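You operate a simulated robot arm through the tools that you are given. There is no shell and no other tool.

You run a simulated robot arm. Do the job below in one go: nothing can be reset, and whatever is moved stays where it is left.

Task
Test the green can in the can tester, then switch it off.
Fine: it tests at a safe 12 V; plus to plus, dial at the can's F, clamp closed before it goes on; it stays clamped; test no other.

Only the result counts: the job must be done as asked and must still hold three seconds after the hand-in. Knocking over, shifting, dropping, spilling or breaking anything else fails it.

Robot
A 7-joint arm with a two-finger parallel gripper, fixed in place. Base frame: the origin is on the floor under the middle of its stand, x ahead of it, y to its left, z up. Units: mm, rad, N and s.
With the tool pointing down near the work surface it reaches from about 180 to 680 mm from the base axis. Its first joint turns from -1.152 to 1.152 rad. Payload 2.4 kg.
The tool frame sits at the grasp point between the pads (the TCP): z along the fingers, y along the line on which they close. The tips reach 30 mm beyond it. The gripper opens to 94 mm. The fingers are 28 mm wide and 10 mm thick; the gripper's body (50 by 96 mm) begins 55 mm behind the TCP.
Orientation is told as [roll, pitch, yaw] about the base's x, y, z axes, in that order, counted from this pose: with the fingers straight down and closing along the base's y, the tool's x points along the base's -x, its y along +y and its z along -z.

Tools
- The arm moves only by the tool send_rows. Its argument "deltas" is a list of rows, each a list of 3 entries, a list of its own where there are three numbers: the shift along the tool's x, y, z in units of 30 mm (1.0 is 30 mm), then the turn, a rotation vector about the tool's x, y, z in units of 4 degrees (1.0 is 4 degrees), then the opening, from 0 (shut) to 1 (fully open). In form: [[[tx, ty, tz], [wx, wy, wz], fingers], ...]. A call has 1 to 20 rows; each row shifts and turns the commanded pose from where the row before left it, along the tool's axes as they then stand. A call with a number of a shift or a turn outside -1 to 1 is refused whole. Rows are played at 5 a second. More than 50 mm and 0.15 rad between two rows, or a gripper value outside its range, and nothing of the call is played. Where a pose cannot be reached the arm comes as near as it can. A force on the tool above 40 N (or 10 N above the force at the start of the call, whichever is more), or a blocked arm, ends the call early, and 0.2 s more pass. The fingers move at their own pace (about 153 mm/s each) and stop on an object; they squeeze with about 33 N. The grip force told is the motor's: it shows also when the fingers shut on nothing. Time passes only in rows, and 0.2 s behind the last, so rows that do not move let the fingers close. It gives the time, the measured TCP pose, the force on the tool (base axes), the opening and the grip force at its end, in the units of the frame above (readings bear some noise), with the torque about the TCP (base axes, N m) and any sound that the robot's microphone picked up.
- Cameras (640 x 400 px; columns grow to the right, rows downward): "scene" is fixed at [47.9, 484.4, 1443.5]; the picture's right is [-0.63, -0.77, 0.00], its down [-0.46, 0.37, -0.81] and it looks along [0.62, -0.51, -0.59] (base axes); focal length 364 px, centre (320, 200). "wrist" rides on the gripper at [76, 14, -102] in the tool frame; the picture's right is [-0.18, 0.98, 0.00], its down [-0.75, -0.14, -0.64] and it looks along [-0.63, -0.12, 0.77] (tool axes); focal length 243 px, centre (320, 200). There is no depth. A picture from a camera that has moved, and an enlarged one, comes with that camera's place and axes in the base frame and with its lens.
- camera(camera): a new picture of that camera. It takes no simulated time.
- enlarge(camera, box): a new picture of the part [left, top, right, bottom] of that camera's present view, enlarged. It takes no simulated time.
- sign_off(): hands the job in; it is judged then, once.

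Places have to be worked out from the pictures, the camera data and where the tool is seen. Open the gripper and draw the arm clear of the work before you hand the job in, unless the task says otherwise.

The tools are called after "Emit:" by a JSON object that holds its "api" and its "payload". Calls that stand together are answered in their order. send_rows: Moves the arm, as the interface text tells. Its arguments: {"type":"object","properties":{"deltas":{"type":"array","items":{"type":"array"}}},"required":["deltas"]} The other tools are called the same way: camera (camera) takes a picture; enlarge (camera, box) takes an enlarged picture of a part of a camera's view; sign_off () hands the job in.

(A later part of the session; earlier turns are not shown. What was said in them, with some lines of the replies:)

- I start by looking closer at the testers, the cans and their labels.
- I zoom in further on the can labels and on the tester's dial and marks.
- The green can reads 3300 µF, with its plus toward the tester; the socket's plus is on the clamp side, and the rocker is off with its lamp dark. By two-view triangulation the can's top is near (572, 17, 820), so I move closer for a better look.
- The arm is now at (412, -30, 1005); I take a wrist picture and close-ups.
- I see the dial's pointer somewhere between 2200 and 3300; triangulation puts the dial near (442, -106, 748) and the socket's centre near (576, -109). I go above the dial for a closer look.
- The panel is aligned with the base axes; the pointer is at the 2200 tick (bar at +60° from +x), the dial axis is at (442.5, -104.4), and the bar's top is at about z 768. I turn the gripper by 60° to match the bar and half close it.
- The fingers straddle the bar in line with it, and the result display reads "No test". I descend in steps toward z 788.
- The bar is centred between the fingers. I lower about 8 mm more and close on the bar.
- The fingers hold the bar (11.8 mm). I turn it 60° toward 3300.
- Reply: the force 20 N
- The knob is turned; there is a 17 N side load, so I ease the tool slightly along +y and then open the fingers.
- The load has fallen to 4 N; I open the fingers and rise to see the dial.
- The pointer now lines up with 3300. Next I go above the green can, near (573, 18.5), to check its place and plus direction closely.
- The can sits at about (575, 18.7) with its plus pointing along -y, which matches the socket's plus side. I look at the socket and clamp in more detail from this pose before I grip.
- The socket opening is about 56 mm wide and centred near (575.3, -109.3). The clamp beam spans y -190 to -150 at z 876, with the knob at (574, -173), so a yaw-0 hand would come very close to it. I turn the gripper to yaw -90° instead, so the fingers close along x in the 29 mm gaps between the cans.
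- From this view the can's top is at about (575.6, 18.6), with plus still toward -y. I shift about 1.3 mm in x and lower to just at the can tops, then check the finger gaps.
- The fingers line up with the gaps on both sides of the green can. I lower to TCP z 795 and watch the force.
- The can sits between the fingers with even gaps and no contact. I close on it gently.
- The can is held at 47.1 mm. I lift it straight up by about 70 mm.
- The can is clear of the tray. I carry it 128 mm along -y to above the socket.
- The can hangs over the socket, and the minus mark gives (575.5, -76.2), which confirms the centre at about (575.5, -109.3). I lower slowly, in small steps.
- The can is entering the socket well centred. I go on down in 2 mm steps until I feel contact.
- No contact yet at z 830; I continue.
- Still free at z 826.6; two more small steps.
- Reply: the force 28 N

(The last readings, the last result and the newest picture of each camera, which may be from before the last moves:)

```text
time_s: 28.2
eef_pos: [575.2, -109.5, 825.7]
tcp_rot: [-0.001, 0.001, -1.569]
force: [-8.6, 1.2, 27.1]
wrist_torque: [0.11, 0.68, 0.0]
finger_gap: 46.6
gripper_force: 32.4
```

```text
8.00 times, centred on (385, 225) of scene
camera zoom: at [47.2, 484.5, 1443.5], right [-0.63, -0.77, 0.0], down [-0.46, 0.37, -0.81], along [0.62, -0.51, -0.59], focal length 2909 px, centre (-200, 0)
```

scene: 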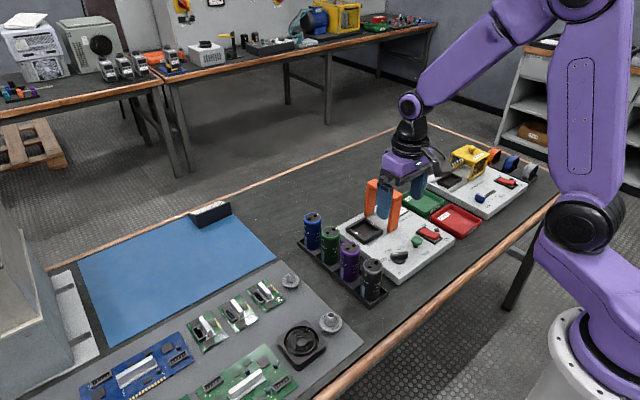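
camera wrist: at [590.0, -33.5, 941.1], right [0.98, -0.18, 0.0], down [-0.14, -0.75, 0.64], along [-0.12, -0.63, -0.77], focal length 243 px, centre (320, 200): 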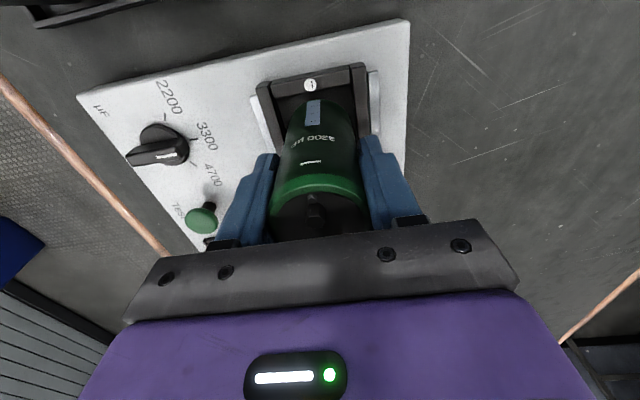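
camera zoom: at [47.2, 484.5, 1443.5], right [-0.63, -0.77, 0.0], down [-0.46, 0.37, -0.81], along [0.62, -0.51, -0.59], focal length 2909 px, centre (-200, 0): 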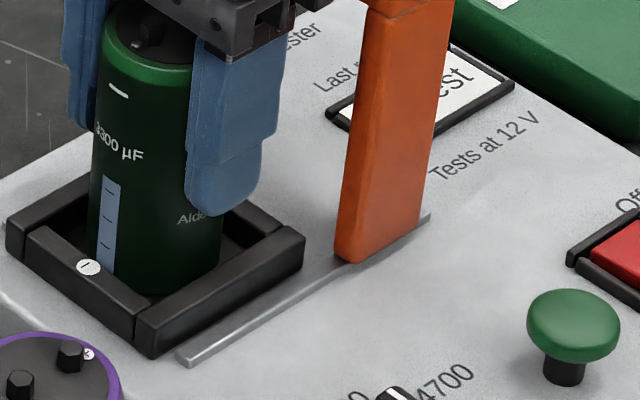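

Contact at z ≈ 825.5 with 27 N: the can is seated in the socket. I relieve the push and open the fingers slowly.

Emit:
{"api": "send_rows", "payload": {"deltas": [[[0, 0, -0.055], [0, 0, 0], 0.2], [[0, 0, 0], [0, 0, 0], 0.2]]}}

Emit:
{"api": "send_rows", "payload": {"deltas": [[[0, 0, 0], [0, 0, 0], 0.52], [[0, 0, 0], [0, 0, 0], 0.58], [[0, 0, 0], [0, 0, 0], 0.66], [[0, 0, 0], [0, 0, 0], 0.7]]}}

Emit:
{"api": "camera", "payload": {"camera": "wrist"}}

Emit:
{"api": "enlarge", "payload": {"camera": "scene", "box": [340, 170, 430, 250]}}

```text
time_s: 28.8
eef_pos: [575.6, -110.4, 825.0]
tcp_rot: [0.002, 0.0, -1.571]
force: [-1.9, -0.2, 13.9]
wrist_torque: [-0.04, 0.24, 0.01]
finger_gap: 46.9
gripper_force: 33.1
```

```text
time_s: 29.8
eef_pos: [575.0, -109.4, 825.8]
tcp_rot: [0.001, 0.0, -1.573]
force: [0.2, -1.0, 0.5]
wrist_torque: [-0.01, 0.01, 0.01]
finger_gap: 65.9
gripper_force: 0.1
```

```text
taken
camera wrist: at [589.9, -33.7, 927.8], right [0.98, -0.18, 0.0], down [-0.14, -0.75, 0.64], along [-0.12, -0.63, -0.77], focal length 243 px, centre (320, 200)
```

wrist: 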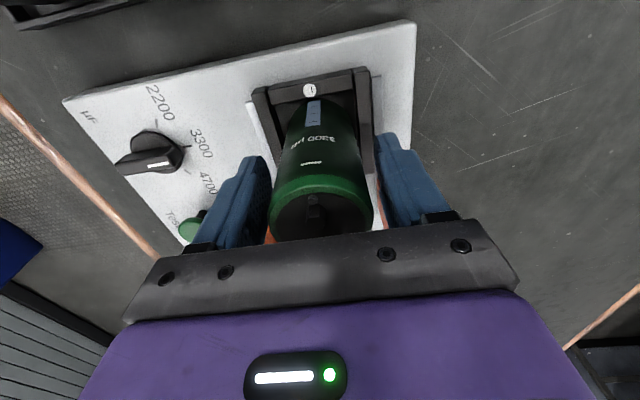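

```text
5.00 times, centred on (385, 210) of scene
camera zoom: at [47.9, 484.4, 1443.5], right [-0.63, -0.77, 0.0], down [-0.46, 0.37, -0.81], along [0.62, -0.51, -0.59], focal length 1818 px, centre (-5, 150)
```

zoom: 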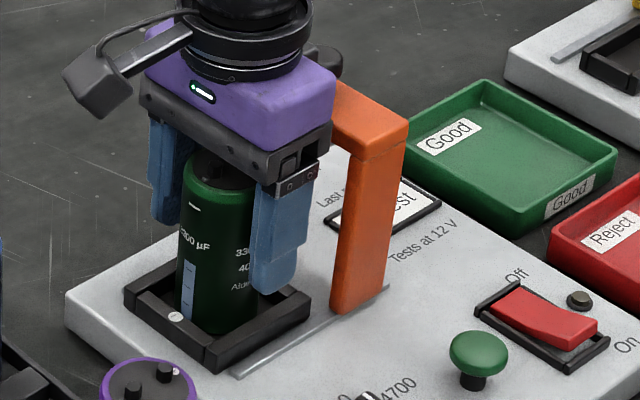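

The can stands in the socket and is released. I rise straight up to clear it.

Emit:
{"api": "send_rows", "payload": {"deltas": [[[0, 0, -0.3], [0, 0, 0], 0.7], [[0, 0, -0.6], [0, 0, 0], 0.7], [[0, 0, -0.9], [0, 0, 0], 0.7], [[0, 0, -0.9], [0, 0, 0], 0.7], [[0, 0, -0.9], [0, 0, 0], 0.7], [[0, 0, -0.5], [0, 0, 0], 0.7]]}}

Emit:
{"api": "camera", "payload": {"camera": "wrist"}}

Emit:
{"api": "enlarge", "payload": {"camera": "wrist", "box": [220, 60, 420, 220]}}

Emit:
{"api": "enlarge", "payload": {"camera": "scene", "box": [340, 160, 430, 250]}}

```text
time_s: 31.2
eef_pos: [575.5, -110.9, 948.7]
tcp_rot: [0.0, -0.002, -1.571]
force: [0.0, 0.2, 0.6]
wrist_torque: [-0.02, 0.0, 0.02]
finger_gap: 65.7
gripper_force: 0.1
```

```text
taken
camera wrist: at [589.6, -34.1, 1050.9], right [0.98, -0.18, 0.0], down [-0.14, -0.75, 0.64], along [-0.12, -0.63, -0.77], focal length 243 px, centre (320, 200)
```

wrist: 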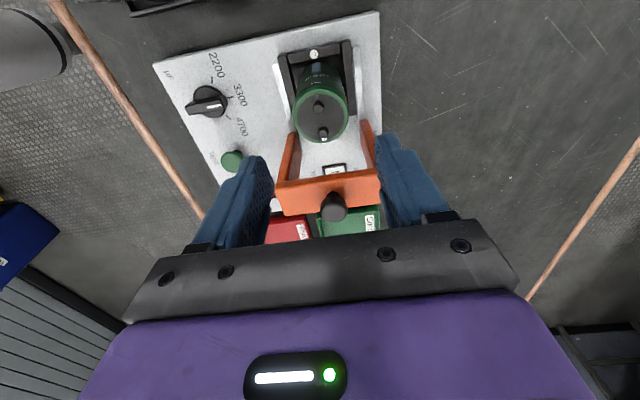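

```text
2.50 times, centred on (320, 140) of wrist
camera zoom: at [589.6, -34.1, 1050.9], right [0.98, -0.18, 0.0], down [-0.14, -0.75, 0.64], along [-0.12, -0.63, -0.77], focal length 606 px, centre (320, 350)
```

zoom: 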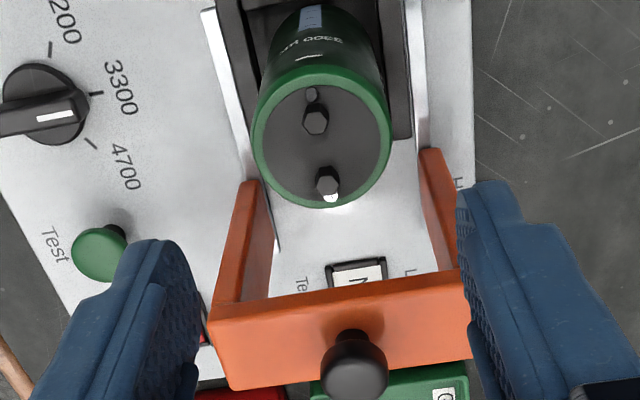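

```text
4.44 times, centred on (385, 205) of scene
camera zoom: at [47.9, 484.4, 1443.5], right [-0.63, -0.77, 0.0], down [-0.46, 0.37, -0.81], along [0.62, -0.51, -0.59], focal length 1616 px, centre (31, 178)
```

zoom: 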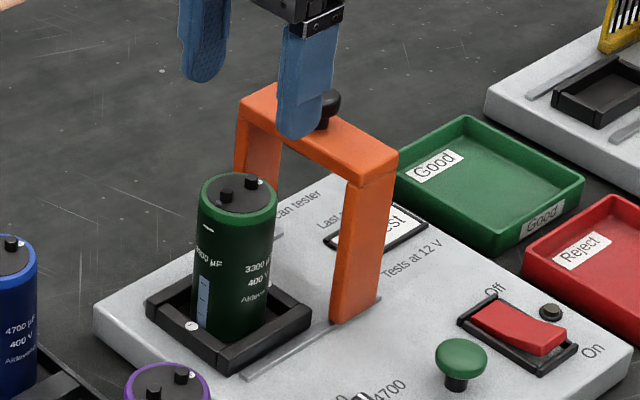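

The green can is seated, with its plus on the socket's plus side at the centre (575.7, -110). Before moving the clamp I look at its beam and knob up close.

Emit:
{"api": "enlarge", "payload": {"camera": "scene", "box": [375, 165, 435, 245]}}

Emit:
{"api": "enlarge", "payload": {"camera": "wrist", "box": [260, 110, 400, 220]}}

```text
5.00 times, centred on (405, 205) of scene
camera zoom: at [47.9, 484.4, 1443.5], right [-0.63, -0.77, 0.0], down [-0.46, 0.37, -0.81], along [0.62, -0.51, -0.59], focal length 1818 px, centre (-105, 175)
```

zoom: 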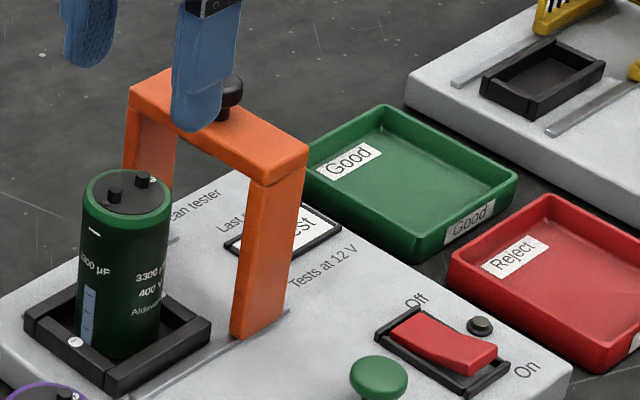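

```text
3.64 times, centred on (330, 165) of wrist
camera zoom: at [589.6, -34.1, 1050.9], right [0.98, -0.18, 0.0], down [-0.14, -0.75, 0.64], along [-0.12, -0.63, -0.77], focal length 882 px, centre (284, 327)
```

zoom: 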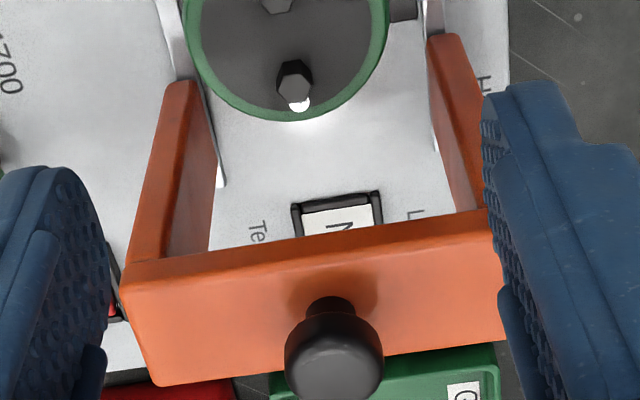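

The clamp's beam is 34 mm wide at y -156 to -190, with its top at about z 878; the knob is at about (575.3, -173), topping out near z 903. I move over the knob and look before gripping it.

Emit:
{"api": "send_rows", "payload": {"deltas": [[[-0.7, 0, 0], [0, 0, 0], 0.6], [[-0.7, 0, 0], [0, 0, 0], 0.5], [[-0.727, 0, 0], [0, 0, 0], 0.5], [[0, 0, 0], [0, 0, 0], 0.5]]}}

Emit:
{"api": "enlarge", "payload": {"camera": "wrist", "box": [220, 80, 420, 220]}}

Emit:
{"api": "enlarge", "payload": {"camera": "scene", "box": [365, 140, 445, 220]}}

```text
time_s: 32.2
eef_pos: [575.5, -174.8, 947.9]
tcp_rot: [0.0, 0.001, -1.57]
force: [-0.2, 0.0, 0.2]
wrist_torque: [0.0, -0.02, 0.02]
finger_gap: 47.0
gripper_force: 0.0
```

```text
2.86 times, centred on (320, 150) of wrist
camera zoom: at [590.3, -98.2, 1050.2], right [0.98, -0.18, 0.0], down [-0.14, -0.75, 0.64], along [-0.12, -0.63, -0.77], focal length 693 px, centre (320, 343)
```

zoom: 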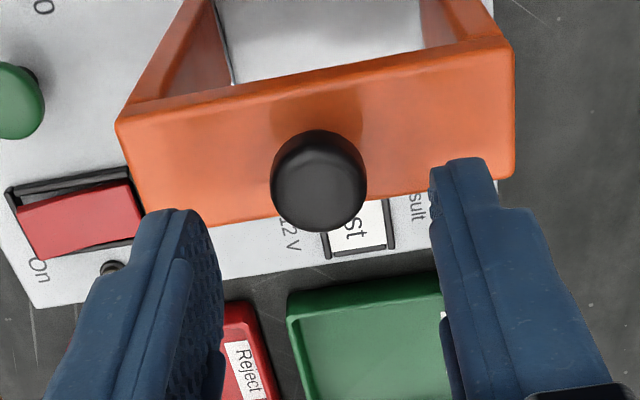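

```text
5.00 times, centred on (405, 180) of scene
camera zoom: at [47.9, 484.4, 1443.5], right [-0.63, -0.77, 0.0], down [-0.46, 0.37, -0.81], along [0.62, -0.51, -0.59], focal length 1818 px, centre (-105, 300)
```

zoom: 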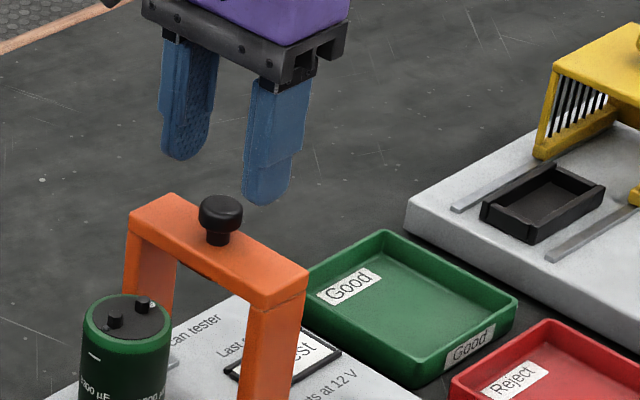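

The knob's cap (22 mm) is centred between the fingers. I descend to put the tips about 5 mm above the beam and close on the knob.

Emit:
{"api": "send_rows", "payload": {"deltas": [[[0, 0, 0.5], [0, 0, 0], 0.5], [[0, 0, 0.4], [0, 0, 0], 0.5], [[0, 0, 0.22], [0, 0, 0], 0.5], [[0, 0, 0], [0, 0, 0], 0.35], [[0, 0, 0], [0, 0, 0], 0.2], [[0, 0, 0], [0, 0, 0], 0.05], [[0, 0, 0], [0, 0, 0], 0.05]]}}

Emit:
{"api": "enlarge", "payload": {"camera": "scene", "box": [345, 140, 445, 240]}}

Emit:
{"api": "camera", "payload": {"camera": "wrist"}}

```text
time_s: 33.8
eef_pos: [574.8, -174.4, 913.1]
tcp_rot: [-0.002, 0.001, -1.571]
force: [-4.4, 1.3, -0.4]
wrist_torque: [-0.13, 0.15, 0.04]
finger_gap: 23.7
gripper_force: 45.3
```

```text
4.00 times, centred on (395, 190) of scene
camera zoom: at [47.8, 484.4, 1443.5], right [-0.63, -0.77, 0.0], down [-0.46, 0.37, -0.81], along [0.62, -0.51, -0.59], focal length 1454 px, centre (20, 240)
```

zoom: 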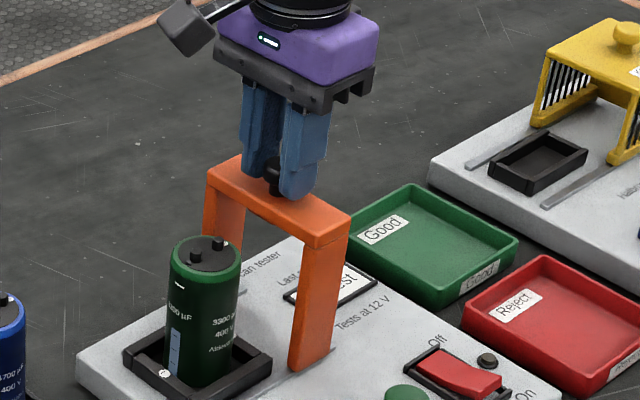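

```text
taken
camera wrist: at [589.6, -97.7, 1016.2], right [0.98, -0.18, 0.0], down [-0.14, -0.75, 0.64], along [-0.12, -0.63, -0.77], focal length 243 px, centre (320, 200)
```

wrist: 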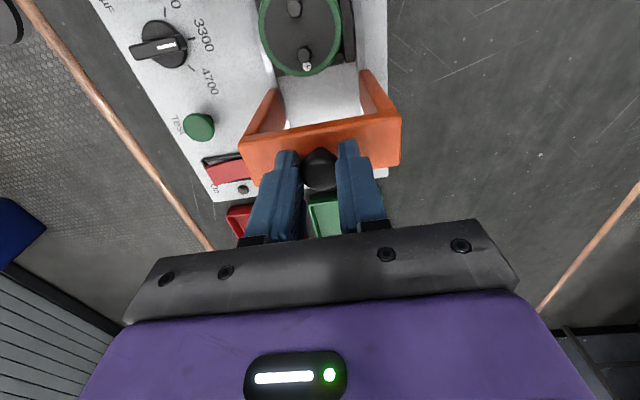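

The knob is gripped. I slide the clamp along +y in small steps and watch the force.

Emit:
{"api": "send_rows", "payload": {"deltas": [[[0.2, 0, 0], [0, 0, 0], 0.05], [[0.25, 0, 0], [0, 0, 0], 0.05], [[0.25, 0, 0], [0, 0, 0], 0.05], [[0.25, 0, 0], [0, 0, 0], 0.05]]}}

Emit:
{"api": "camera", "payload": {"camera": "wrist"}}

```text
time_s: 34.8
eef_pos: [575.0, -143.7, 913.2]
tcp_rot: [-0.004, 0.003, -1.571]
force: [-0.4, 0.5, -17.9]
wrist_torque: [-0.75, -0.07, -0.09]
finger_gap: 23.5
gripper_force: 45.0
```

```text
taken
camera wrist: at [589.8, -67.7, 1016.3], right [0.98, -0.18, 0.0], down [-0.14, -0.75, 0.64], along [-0.12, -0.63, -0.77], focal length 243 px, centre (320, 200)
```

wrist: 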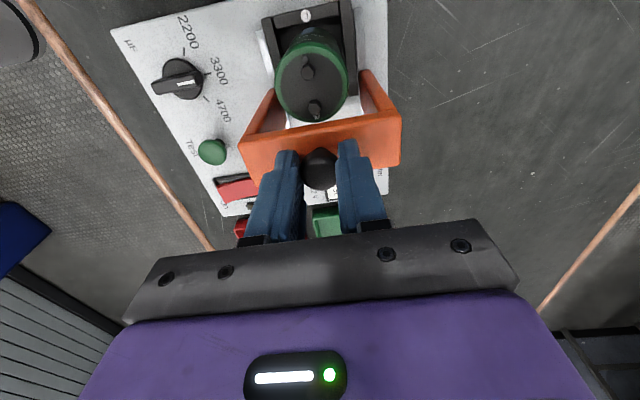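

The clamp slides with the hand; a downward pull of 18 N shows, so I lower by about 1 mm and go on toward y ≈ -110.

Emit:
{"api": "send_rows", "payload": {"deltas": [[[0, 0, 0.03], [0, 0, 0], 0.05], [[0.2, 0, 0], [0, 0, 0], 0.05], [[0.2, 0, 0], [0, 0, 0], 0.05], [[0.2, 0, 0], [0, 0, 0], 0.05], [[0.2, 0, 0], [0, 0, 0], 0.05]]}}

Emit:
{"api": "camera", "payload": {"camera": "wrist"}}

Emit:
{"api": "enlarge", "payload": {"camera": "scene", "box": [345, 160, 425, 250]}}

```text
time_s: 36.0
eef_pos: [575.7, -120.2, 914.3]
tcp_rot: [0.0, -0.002, -1.57]
force: [-7.4, -0.3, -1.5]
wrist_torque: [0.29, 0.19, -0.32]
finger_gap: 23.8
gripper_force: 44.9
```

```text
taken
camera wrist: at [589.6, -44.3, 1016.3], right [0.98, -0.18, 0.0], down [-0.14, -0.75, 0.64], along [-0.12, -0.63, -0.77], focal length 243 px, centre (320, 200)
```

wrist: 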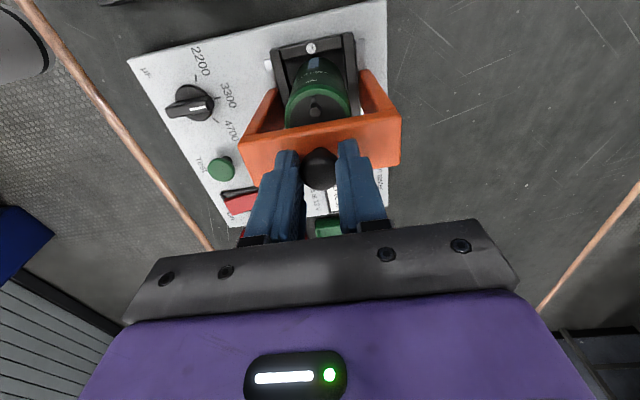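

```text
4.44 times, centred on (385, 205) of scene
camera zoom: at [47.8, 484.3, 1443.5], right [-0.63, -0.77, 0.0], down [-0.46, 0.37, -0.81], along [0.62, -0.51, -0.59], focal length 1616 px, centre (31, 178)
```

zoom: 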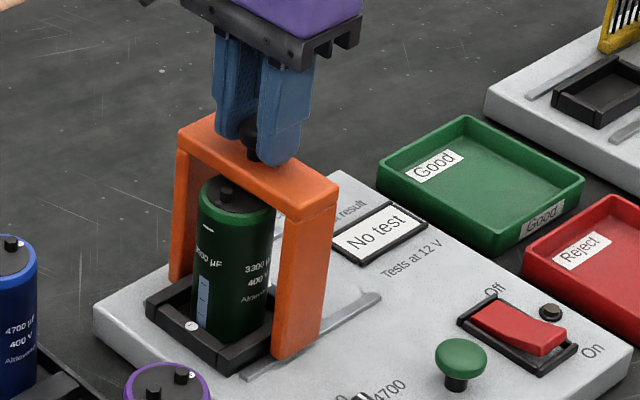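

The beam is passing over the can without trouble. I continue in 3 mm steps and feel for the end stop.

Emit:
{"api": "send_rows", "payload": {"deltas": [[[0.1, 0, 0], [0, 0, 0], 0.05], [[0.1, 0, 0], [0, 0, 0], 0.05], [[0.1, 0, 0], [0, 0, 0], 0.05], [[0, 0, 0], [0, 0, 0], 0.05]]}}

```text
time_s: 37.0
eef_pos: [574.3, -111.1, 914.6]
tcp_rot: [-0.001, 0.0, -1.571]
force: [-14.4, -1.7, 5.1]
wrist_torque: [-0.11, 0.27, -0.11]
finger_gap: 23.6
gripper_force: 45.2
```

No resistance in y yet at -111; I go on by small steps.

Emit:
{"api": "send_rows", "payload": {"deltas": [[[0.07, 0, 0], [0, 0, 0], 0.05], [[0.07, 0, 0], [0, 0, 0], 0.05], [[0, 0, 0], [0, 0, 0], 0.05]]}}

Emit:
{"api": "enlarge", "payload": {"camera": "scene", "box": [345, 160, 425, 250]}}

Emit:
{"api": "camera", "payload": {"camera": "wrist"}}

```text
time_s: 37.8
eef_pos: [574.6, -107.1, 913.1]
tcp_rot: [0.001, 0.001, -1.569]
force: [-13.7, -1.8, 6.2]
wrist_torque: [-0.33, 0.27, -0.08]
finger_gap: 23.7
gripper_force: 44.8
```

```text
4.44 times, centred on (385, 205) of scene
camera zoom: at [47.4, 484.4, 1443.5], right [-0.63, -0.77, 0.0], down [-0.46, 0.37, -0.81], along [0.62, -0.51, -0.59], focal length 1616 px, centre (31, 178)
```

zoom: 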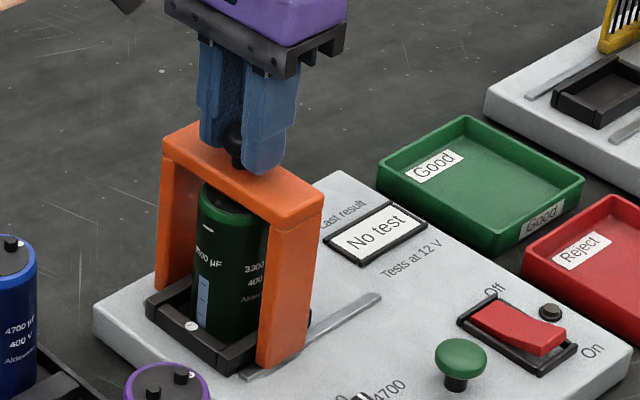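

```text
taken
camera wrist: at [589.6, -31.7, 1016.2], right [0.98, -0.18, 0.0], down [-0.14, -0.75, 0.64], along [-0.12, -0.63, -0.77], focal length 243 px, centre (320, 200)
```

wrist: 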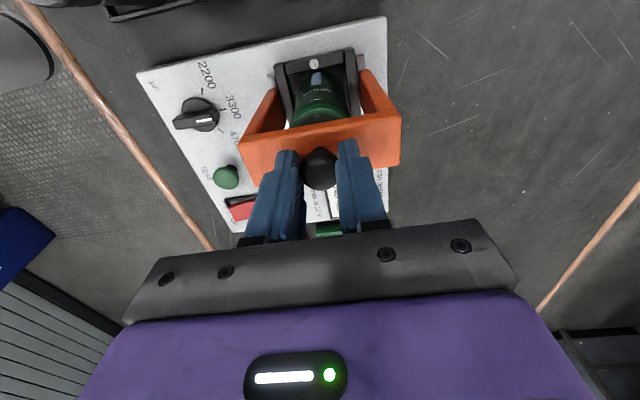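

The clamp moves freely past y -107, and the rail still runs on for about 10 mm, with no sound yet. I keep on in 2 mm steps to find the stop.

Emit:
{"api": "send_rows", "payload": {"deltas": [[[0.07, 0, 0], [0, 0, 0], 0.05], [[0.07, 0, 0], [0, 0, 0], 0.05], [[0, 0, 0], [0, 0, 0], 0.05]]}}

```text
time_s: 38.6
eef_pos: [574.3, -108.1, 913.2]
tcp_rot: [0.002, -0.004, -1.575]
force: [-11.1, -21.3, 3.6]
wrist_torque: [0.16, 0.19, 0.01]
finger_gap: 23.6
gripper_force: 45.1
```

A firm stop: the reading holds at y ≈ -108 with 21 N of push, so the clamp is fully closed. I ease off slightly while keeping it against the stop, then open and rise.

Emit:
{"api": "send_rows", "payload": {"deltas": [[[-0.08, 0, 0], [0, 0, 0], 0.05], [[0, 0, 0], [0, 0, 0], 0.35], [[0, 0, 0], [0, 0, 0], 0.5], [[0, 0, 0], [0, 0, 0], 0.5], [[0, 0, -0.5], [0, 0, 0], 0.5], [[0, 0, -0.9], [0, 0, 0], 0.5], [[0, 0, -0.9], [0, 0, 0], 0.5]]}}

Emit:
{"api": "camera", "payload": {"camera": "wrist"}}

Emit:
{"api": "enlarge", "payload": {"camera": "scene", "box": [345, 150, 465, 270]}}

```text
time_s: 40.2
eef_pos: [575.1, -106.2, 983.5]
tcp_rot: [-0.002, 0.0, -1.57]
force: [0.5, -0.7, 0.0]
wrist_torque: [-0.02, -0.01, -0.02]
finger_gap: 47.0
gripper_force: 0.0
```

```text
taken
camera wrist: at [589.3, -29.7, 1085.1], right [0.98, -0.18, 0.0], down [-0.14, -0.75, 0.64], along [-0.12, -0.63, -0.77], focal length 243 px, centre (320, 200)
```

wrist: 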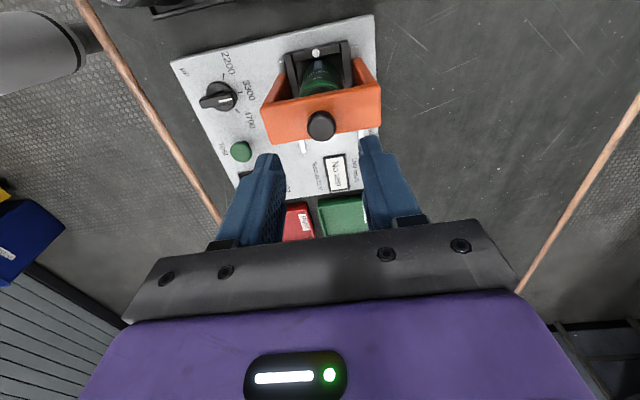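

```text
3.33 times, centred on (405, 210) of scene
camera zoom: at [47.9, 484.4, 1443.5], right [-0.63, -0.77, 0.0], down [-0.46, 0.37, -0.81], along [0.62, -0.51, -0.59], focal length 1212 px, centre (37, 167)
```

zoom: 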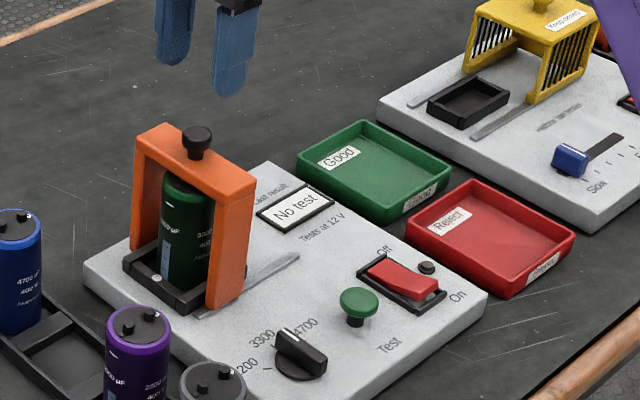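

The clamp is closed over the can and the dial still points to 3300. Next is the rocker near (446, -243); I go above it for a closer look.

Emit:
{"api": "send_rows", "payload": {"deltas": [[[-0.91, -0.86, 0], [0, 0, 0], 0.3], [[-0.91, -0.86, 0], [0, 0, 0], 0.1], [[-0.91, -0.86, 0], [0, 0, 0], 0], [[-0.91, -0.86, 0], [0, 0, 0], 0], [[-0.91, -0.86, 0], [0, 0, 0], 0], [[0, 0, 0.9], [0, 0, 0], 0], [[0, 0, 0.9], [0, 0, 0], 0], [[0, 0, 0.9], [0, 0, 0], 0]]}}

Emit:
{"api": "camera", "payload": {"camera": "wrist"}}

Emit:
{"api": "enlarge", "payload": {"camera": "wrist", "box": [220, 40, 420, 200]}}

Emit:
{"api": "enlarge", "payload": {"camera": "scene", "box": [390, 210, 460, 260]}}

```text
time_s: 42.0
eef_pos: [446.8, -242.8, 901.6]
tcp_rot: [0.001, 0.0, -1.572]
force: [0.2, 1.1, 0.1]
wrist_torque: [0.01, 0.01, -0.01]
finger_gap: 0.0
gripper_force: 33.3
```

```text
taken
camera wrist: at [461.0, -166.9, 1004.0], right [0.98, -0.18, 0.0], down [-0.14, -0.75, 0.64], along [-0.12, -0.63, -0.77], focal length 243 px, centre (320, 200)
```

wrist: 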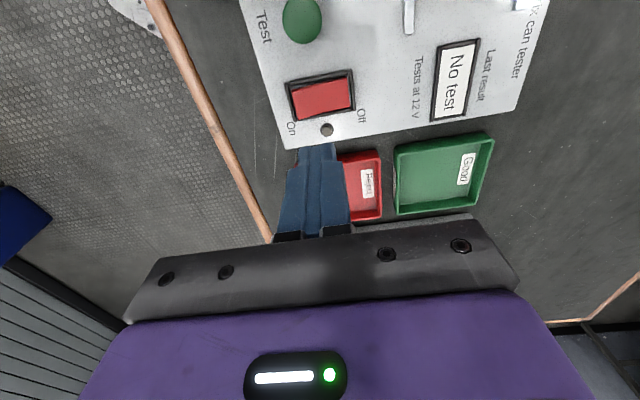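

```text
2.50 times, centred on (320, 120) of wrist
camera zoom: at [461.0, -166.9, 1004.0], right [0.98, -0.18, 0.0], down [-0.14, -0.75, 0.64], along [-0.12, -0.63, -0.77], focal length 606 px, centre (320, 400)
```

zoom: 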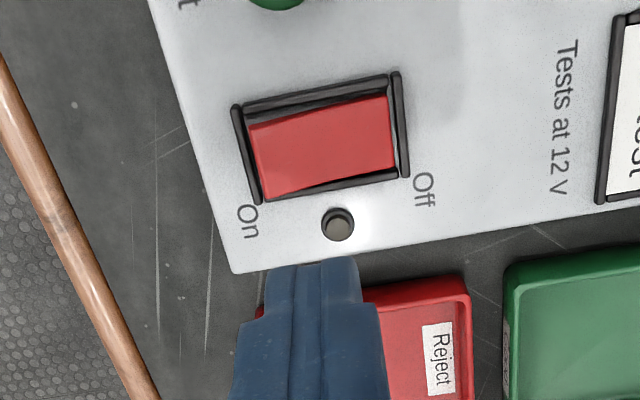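

```text
8.00 times, centred on (425, 235) of scene
camera zoom: at [47.9, 484.4, 1443.5], right [-0.63, -0.77, 0.0], down [-0.46, 0.37, -0.81], along [0.62, -0.51, -0.59], focal length 2909 px, centre (-520, -80)
```

zoom: 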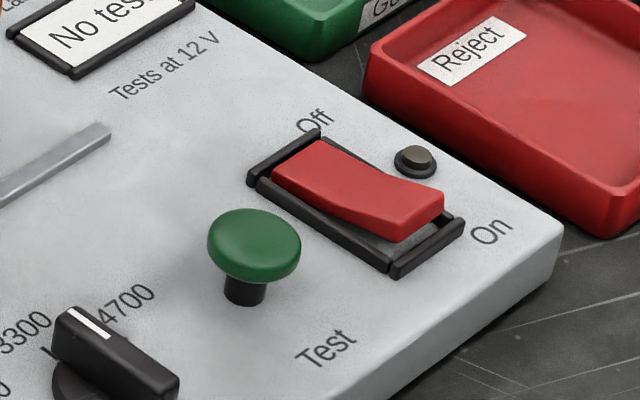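

The lamp is dark and the rocker's On end (x ≈ 423, y ≈ -242, z ≈ 770) is raised, so it is off. I bring the shut fingertips over the On end at x 430.

Emit:
{"api": "send_rows", "payload": {"deltas": [[[0, -0.55, 0.3], [0, 0, 0], 0], [[0, 0, 0.9], [0, 0, 0], 0], [[0, 0, 0.9], [0, 0, 0], 0], [[0, 0, 0.9], [0, 0, 0], 0], [[0, 0, 0.2], [0, 0, 0], 0]]}}

Emit:
{"api": "camera", "payload": {"camera": "wrist"}}

Emit:
{"api": "enlarge", "payload": {"camera": "scene", "box": [390, 190, 470, 260]}}

```text
time_s: 43.2
eef_pos: [429.2, -242.3, 805.6]
tcp_rot: [0.0, -0.001, -1.573]
force: [0.5, -0.7, -0.5]
wrist_torque: [0.03, 0.0, 0.01]
finger_gap: 0.0
gripper_force: 33.0
```

```text
taken
camera wrist: at [444.4, -166.5, 907.8], right [0.98, -0.18, 0.0], down [-0.14, -0.75, 0.64], along [-0.12, -0.63, -0.77], focal length 243 px, centre (320, 200)
```

wrist: 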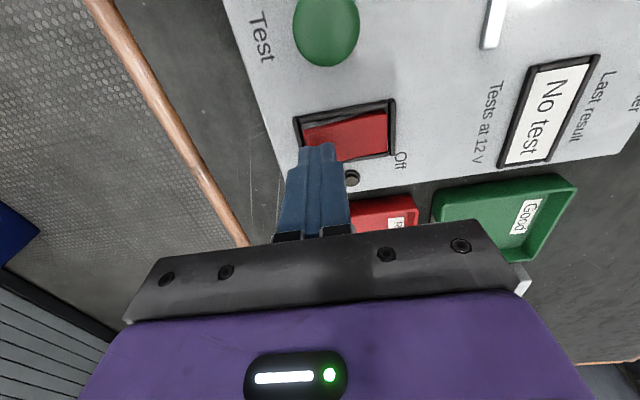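

```text
5.71 times, centred on (430, 225) of scene
camera zoom: at [47.9, 484.4, 1443.5], right [-0.63, -0.77, 0.0], down [-0.46, 0.37, -0.81], along [0.62, -0.51, -0.59], focal length 2078 px, centre (-309, 57)
```

zoom: 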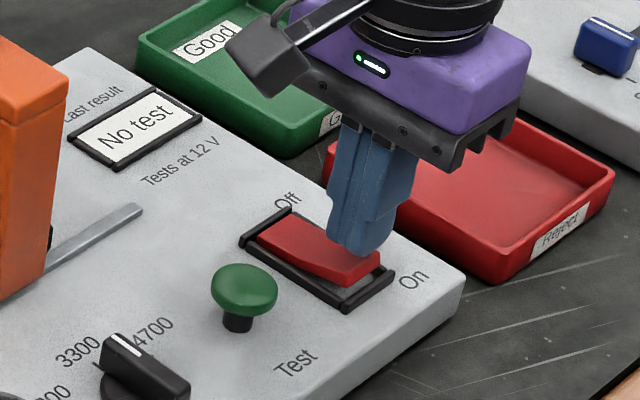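

The tip is right above the rocker's On end. I press down in small steps.

Emit:
{"api": "send_rows", "payload": {"deltas": [[[0, 0, 0.15], [0, 0, 0], 0], [[0, 0, 0.15], [0, 0, 0], 0], [[0, 0, 0.1], [0, 0, 0], 0], [[0, 0, 0.1], [0, 0, 0], 0], [[0, 0, 0.1], [0, 0, 0], 0]]}}

Emit:
{"api": "enlarge", "payload": {"camera": "scene", "box": [390, 190, 470, 260]}}

Emit:
{"api": "camera", "payload": {"camera": "wrist"}}

```text
time_s: 44.4
eef_pos: [429.1, -242.9, 790.9]
tcp_rot: [-0.004, 0.002, -1.573]
force: [-6.0, 2.8, 15.8]
wrist_torque: [0.01, 0.03, 0.02]
finger_gap: 0.0
gripper_force: 33.2
heard: click
stopped in row 5: the force on the tool passed its limit at 50 N (the readings are from after the stop); the commanded pose is now the measured one
```

```text
5.71 times, centred on (430, 225) of scene
camera zoom: at [47.6, 484.6, 1443.5], right [-0.63, -0.77, 0.0], down [-0.46, 0.37, -0.81], along [0.62, -0.51, -0.59], focal length 2078 px, centre (-309, 57)
```

zoom: 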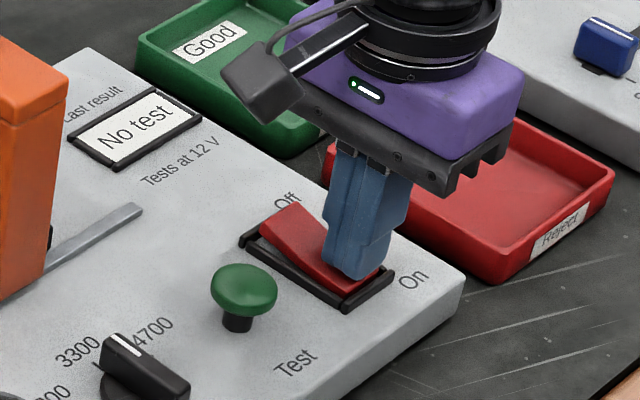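

```text
taken
camera wrist: at [444.1, -167.0, 893.4], right [0.98, -0.19, 0.0], down [-0.14, -0.75, 0.64], along [-0.12, -0.63, -0.77], focal length 243 px, centre (320, 200)
```

wrist: 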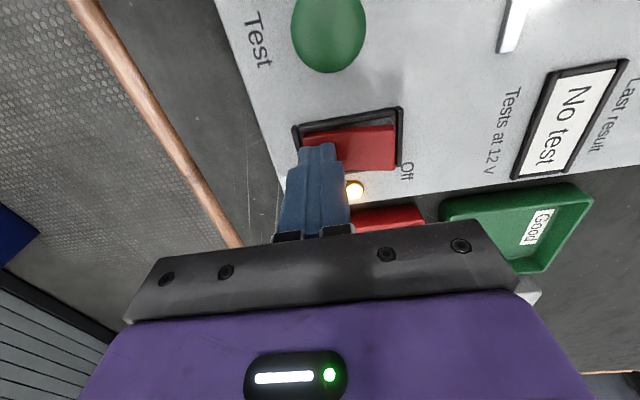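

A click was heard and the lamp is lit, so the tester is on. I rise and move to above the green Test button at about (445.3, -178.4).

Emit:
{"api": "send_rows", "payload": {"deltas": [[[0, 0, -0.8], [0, 0, 0], 0], [[0, 0, -0.9], [0, 0, 0], 0], [[0.7, 0.18, 0], [0, 0, 0], 0], [[0.7, 0.18, 0], [0, 0, 0], 0], [[0.75, 0.18, 0], [0, 0, 0], 0]]}}

Emit:
{"api": "camera", "payload": {"camera": "wrist"}}

Emit:
{"api": "enlarge", "payload": {"camera": "scene", "box": [380, 190, 460, 260]}}

```text
time_s: 45.6
eef_pos: [444.7, -177.7, 840.9]
tcp_rot: [-0.001, 0.0, -1.571]
force: [-0.4, -0.5, -1.0]
wrist_torque: [-0.03, -0.02, 0.0]
finger_gap: 0.1
gripper_force: 33.2
```

```text
taken
camera wrist: at [460.6, -102.3, 943.5], right [0.98, -0.19, 0.0], down [-0.14, -0.75, 0.64], along [-0.12, -0.63, -0.77], focal length 243 px, centre (320, 200)
```

wrist: 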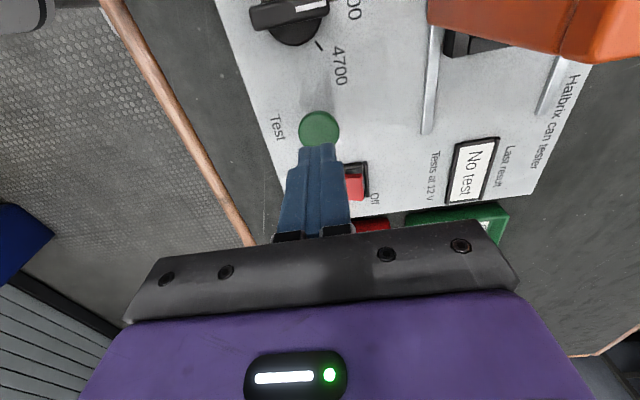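

```text
5.71 times, centred on (420, 225) of scene
camera zoom: at [47.9, 484.4, 1443.5], right [-0.63, -0.77, 0.0], down [-0.46, 0.37, -0.81], along [0.62, -0.51, -0.59], focal length 2078 px, centre (-251, 57)
```

zoom: 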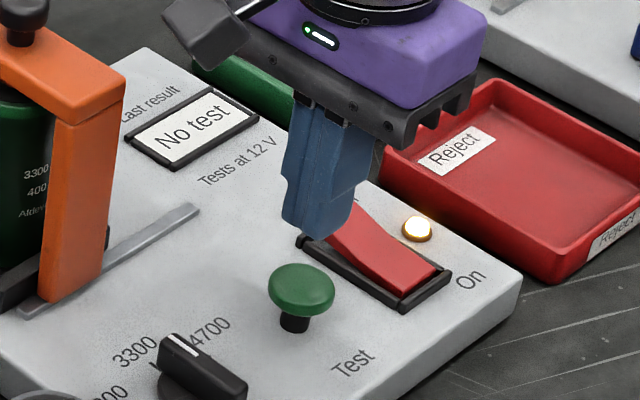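

The rocker is on, the lamp is lit, and the shut fingertips are over the Test button. I press it down in small steps.

Emit:
{"api": "send_rows", "payload": {"deltas": [[[0.04, 0, 0.5], [0, 0, 0], 0], [[0, 0, 0.45], [0, 0, 0], 0], [[0, 0, 0.1], [0, 0, 0], 0], [[0, 0, 0.1], [0, 0, 0], 0], [[0, 0, 0.1], [0, 0, 0], 0]]}}

Emit:
{"api": "enlarge", "payload": {"camera": "scene", "box": [380, 190, 460, 260]}}

```text
time_s: 46.8
eef_pos: [446.0, -176.5, 803.4]
tcp_rot: [-0.002, 0.001, -1.571]
force: [-0.2, 0.0, 1.1]
wrist_torque: [-0.01, 0.03, -0.01]
finger_gap: 0.0
gripper_force: 32.7
```

```text
5.71 times, centred on (420, 225) of scene
camera zoom: at [47.9, 484.4, 1443.5], right [-0.63, -0.77, 0.0], down [-0.46, 0.37, -0.81], along [0.62, -0.51, -0.59], focal length 2078 px, centre (-251, 57)
```

zoom: 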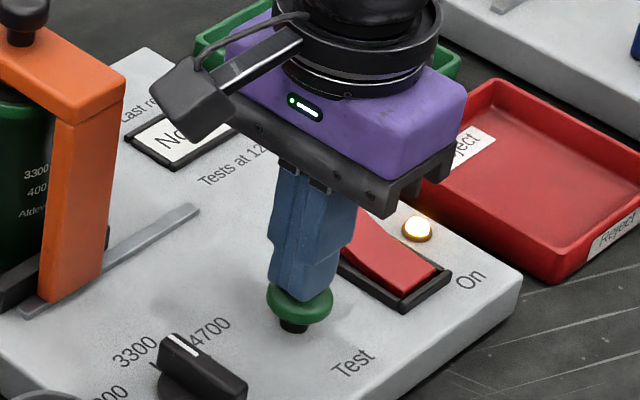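

The tip is just at the button's cap with about 1 N; I keep pressing.

Emit:
{"api": "send_rows", "payload": {"deltas": [[[0, 0, 0.07], [0, 0, 0], 0], [[0, 0, 0.07], [0, 0, 0], 0], [[0, 0, 0.07], [0, 0, 0], 0]]}}

Emit:
{"api": "enlarge", "payload": {"camera": "scene", "box": [380, 190, 460, 260]}}

Emit:
{"api": "camera", "payload": {"camera": "wrist"}}

```text
time_s: 47.6
eef_pos: [447.2, -176.6, 798.3]
tcp_rot: [-0.002, 0.001, -1.572]
force: [-0.5, 0.9, 3.3]
wrist_torque: [0.06, 0.02, 0.0]
finger_gap: 0.0
gripper_force: 33.3
heard: click
```

```text
5.71 times, centred on (420, 225) of scene
camera zoom: at [47.9, 484.4, 1443.5], right [-0.63, -0.77, 0.0], down [-0.46, 0.37, -0.81], along [0.62, -0.51, -0.59], focal length 2078 px, centre (-251, 57)
```

zoom: 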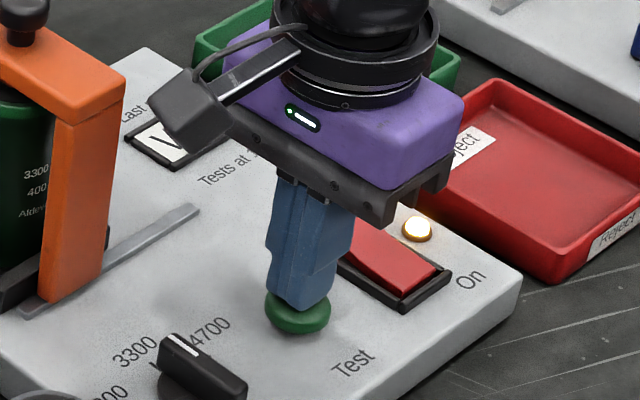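

```text
taken
camera wrist: at [461.0, -101.6, 899.9], right [0.98, -0.19, 0.0], down [-0.14, -0.75, 0.64], along [-0.12, -0.63, -0.77], focal length 243 px, centre (320, 200)
```

wrist: 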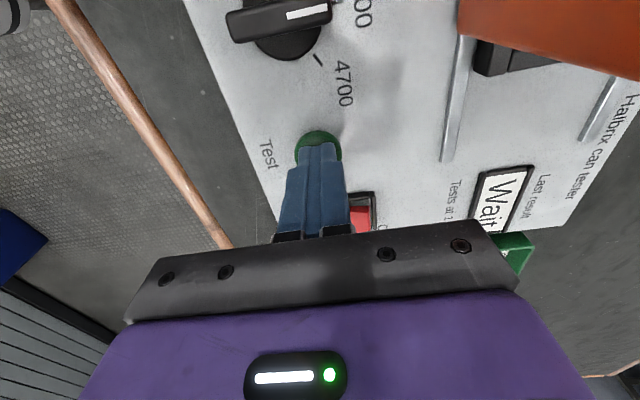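

A click was heard and the display now reads "Wait", so the test is running. I hold still for a couple of seconds and check the display.

Emit:
{"api": "send_rows", "payload": {"deltas": [[[0, 0, 0], [0, 0, 0], 0], [[0, 0, 0], [0, 0, 0], 0], [[0, 0, 0], [0, 0, 0], 0], [[0, 0, 0], [0, 0, 0], 0], [[0, 0, 0], [0, 0, 0], 0]]}}

Emit:
{"api": "enlarge", "payload": {"camera": "wrist", "box": [400, 120, 560, 240]}}

```text
time_s: 48.8
eef_pos: [447.0, -177.8, 797.5]
tcp_rot: [-0.003, -0.002, -1.572]
force: [-1.5, 0.0, 1.8]
wrist_torque: [-0.04, 0.0, 0.05]
finger_gap: 0.0
gripper_force: 33.5
```

```text
3.33 times, centred on (480, 180) of wrist
camera zoom: at [461.1, -101.7, 899.9], right [0.98, -0.19, 0.0], down [-0.14, -0.75, 0.64], along [-0.12, -0.63, -0.77], focal length 809 px, centre (-213, 267)
```

zoom: 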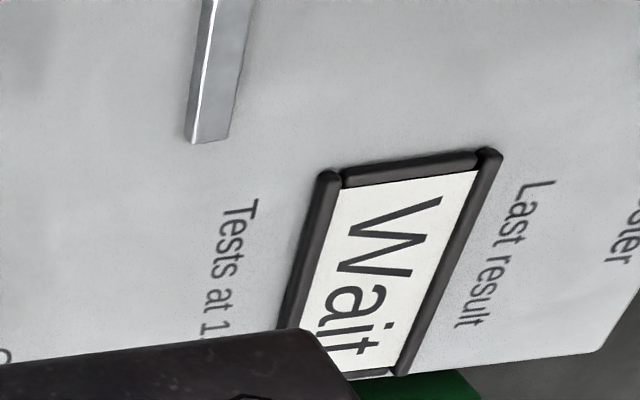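

Still "Wait". I release the button and rise to watch the display from above.

Emit:
{"api": "send_rows", "payload": {"deltas": [[[0, 0, -0.4], [0, 0, 0], 0], [[0, 0, -0.8], [0, 0, 0], 0], [[0, 0, -0.4], [0, 0, 0], 0], [[0, 0, 0], [0, 0, 0], 0], [[0, 0, 0], [0, 0, 0], 0]]}}

Emit:
{"api": "camera", "payload": {"camera": "wrist"}}

Emit:
{"api": "enlarge", "payload": {"camera": "scene", "box": [360, 180, 460, 260]}}

```text
time_s: 50.0
eef_pos: [446.2, -178.4, 846.9]
tcp_rot: [-0.003, 0.002, -1.574]
force: [0.4, 0.8, -0.1]
wrist_torque: [-0.02, -0.02, -0.03]
finger_gap: 0.1
gripper_force: 33.2
```

```text
taken
camera wrist: at [461.3, -101.8, 948.4], right [0.98, -0.19, 0.0], down [-0.14, -0.75, 0.64], along [-0.12, -0.63, -0.77], focal length 243 px, centre (320, 200)
```

wrist: 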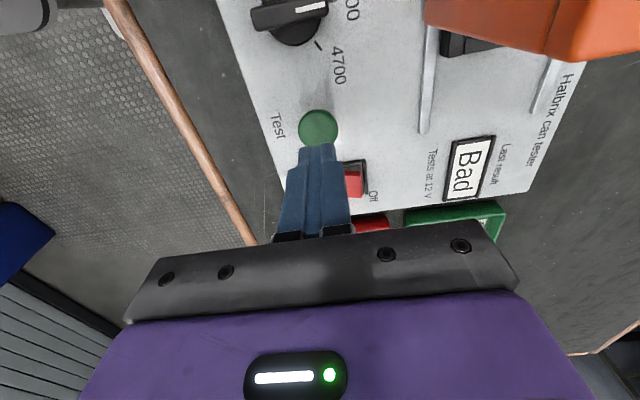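

```text
5.00 times, centred on (410, 220) of scene
camera zoom: at [47.9, 484.4, 1443.5], right [-0.63, -0.77, 0.0], down [-0.46, 0.37, -0.81], along [0.62, -0.51, -0.59], focal length 1818 px, centre (-130, 100)
```

zoom: 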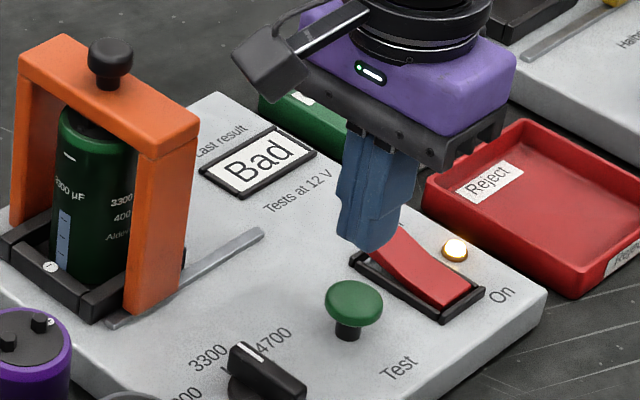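

The test is done: the display shows "Bad" as the last result. Now I move over the raised Off end of the rocker at about (468.6, -242).

Emit:
{"api": "send_rows", "payload": {"deltas": [[[-0.72, 0.26, 0], [0, 0, 0], 0], [[-0.72, 0.26, 0], [0, 0, 0], 0], [[-0.72, 0.257, 0], [0, 0, 0], 0], [[0, 0, 0.6], [0, 0, 0], 0], [[0, 0, 0.6], [0, 0, 0], 0]]}}

Emit:
{"api": "camera", "payload": {"camera": "wrist"}}

Emit:
{"api": "enlarge", "payload": {"camera": "scene", "box": [390, 190, 470, 260]}}

```text
time_s: 51.2
eef_pos: [469.1, -243.7, 808.9]
tcp_rot: [-0.002, 0.0, -1.569]
force: [-0.2, 0.7, 0.3]
wrist_torque: [0.0, 0.01, 0.0]
finger_gap: 0.0
gripper_force: 33.4
```

```text
taken
camera wrist: at [484.4, -166.4, 911.7], right [0.98, -0.18, 0.0], down [-0.14, -0.75, 0.64], along [-0.12, -0.63, -0.77], focal length 243 px, centre (320, 200)
```

wrist: 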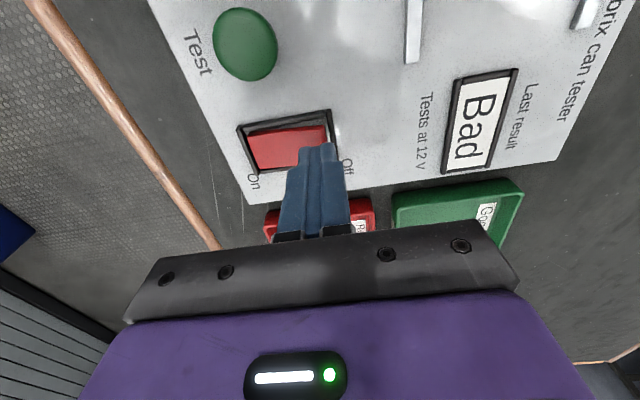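

```text
5.71 times, centred on (430, 225) of scene
camera zoom: at [47.9, 484.4, 1443.5], right [-0.63, -0.77, 0.0], down [-0.46, 0.37, -0.81], along [0.62, -0.51, -0.59], focal length 2078 px, centre (-309, 57)
```

zoom: 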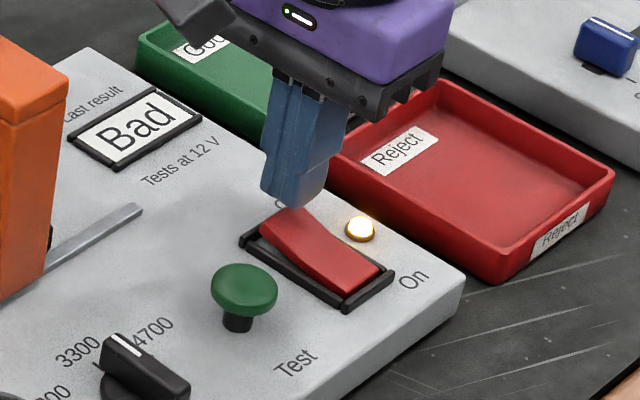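

The tip is over the raised Off end. I press it down in small steps.

Emit:
{"api": "send_rows", "payload": {"deltas": [[[0, 0, 0.2], [0, 0, 0], 0], [[0, 0, 0.15], [0, 0, 0], 0], [[0, 0, 0.1], [0, 0, 0], 0], [[0, 0, 0.1], [0, 0, 0], 0], [[0, 0, 0.1], [0, 0, 0], 0]]}}

Emit:
{"api": "enlarge", "payload": {"camera": "scene", "box": [390, 190, 470, 260]}}

```text
time_s: 52.4
eef_pos: [470.8, -242.8, 789.5]
tcp_rot: [-0.002, 0.002, -1.572]
force: [3.6, 1.9, 8.1]
wrist_torque: [0.1, -0.01, 0.0]
finger_gap: 0.1
gripper_force: 33.4
heard: click
```

```text
5.71 times, centred on (430, 225) of scene
camera zoom: at [47.8, 484.5, 1443.5], right [-0.63, -0.77, 0.0], down [-0.46, 0.37, -0.81], along [0.62, -0.51, -0.59], focal length 2078 px, centre (-309, 57)
```

zoom: 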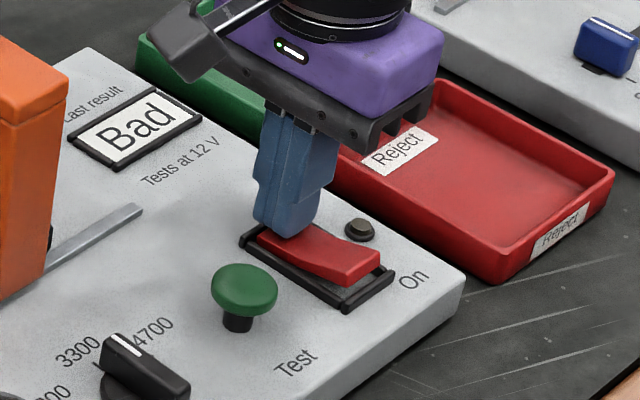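

A click was heard and the lamp has gone dark, so the tester is off. I rise, open the gripper and draw back, then check the whole scene.

Emit:
{"api": "send_rows", "payload": {"deltas": [[[0, 0, -0.5], [0, 0, 0], 0], [[0, 0, -0.9], [0, 0, 0], 0], [[0, 0, -0.9], [0, 0, 0], 0], [[0, 0, -0.9], [0, 0, 0], 0.5], [[0, 0, -1], [0, 0, 0], 1], [[0, 0, -1], [0, 0, 0], 1], [[0, 0, -1], [0, 0, 0], 1], [[0, -0.8, -1], [0, 0, 0], 1], [[0, -0.8, -1], [0, 0, 0], 1], [[0, -0.8, -1], [0, 0, 0], 1], [[0, -0.8, -0.5], [0, 0, 0], 1]]}}

Emit:
{"api": "camera", "payload": {"camera": "scene"}}

Emit:
{"api": "enlarge", "payload": {"camera": "scene", "box": [290, 170, 470, 310]}}

Emit:
{"api": "camera", "payload": {"camera": "wrist"}}

```text
time_s: 54.8
eef_pos: [374.1, -241.9, 1081.2]
tcp_rot: [-0.003, 0.003, -1.571]
force: [-0.1, -0.1, 0.0]
wrist_torque: [0.01, 0.02, 0.0]
finger_gap: 93.9
gripper_force: 0.0
```

```text
taken
```

scene: 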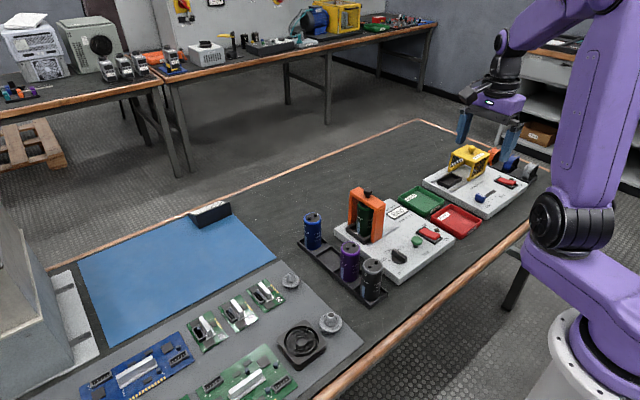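

```text
2.86 times, centred on (380, 240) of scene
camera zoom: at [47.9, 484.4, 1443.5], right [-0.63, -0.77, 0.0], down [-0.46, 0.37, -0.81], along [0.62, -0.51, -0.59], focal length 1039 px, centre (149, 86)
```

zoom: 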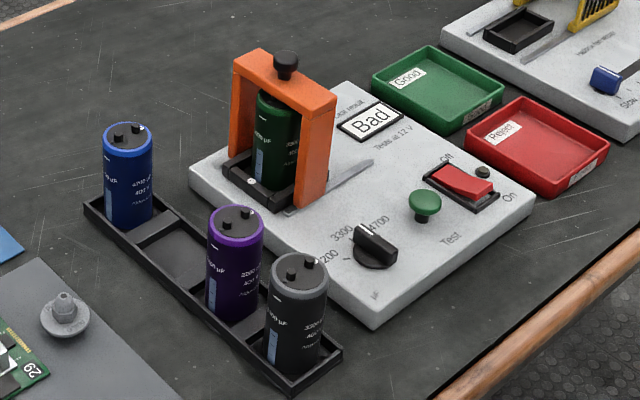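

```text
taken
camera wrist: at [388.7, -166.1, 1183.8], right [0.98, -0.19, 0.0], down [-0.14, -0.75, 0.64], along [-0.12, -0.63, -0.77], focal length 243 px, centre (320, 200)
```

wrist: 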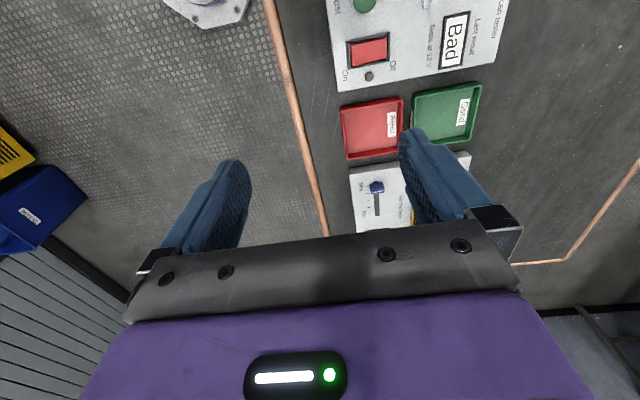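

The can is clamped in the socket with its plus on the plus side, and the dial is at 3300. The tester shows a result and is off with its lamp dark, nothing else has moved, and the arm is clear with the gripper open. I hand the job in.

Emit:
{"api": "sign_off", "payload": {}}

```text
The job is handed in.
```

The green can has been tested, the tester is switched off, and the job is handed in. **The tester's result was "Bad".**

- **Setup:** I put the can in the socket plus to plus and turned the dial from 2200 to 3300, the value on the can's label. I slid the clamp to its stop before switching on.
- **Test:** I switched the tester on, and its lamp lit. I pressed Test once; the display read "Wait", then "Bad". The panel is marked "Tests at 12 V" and has no voltage setting.
- **Final state:** The rocker is at Off and the lamp is dark. The can is still clamped in the socket. The other three cans were not tested and look undisturbed, and the arm is clear with the gripper open.
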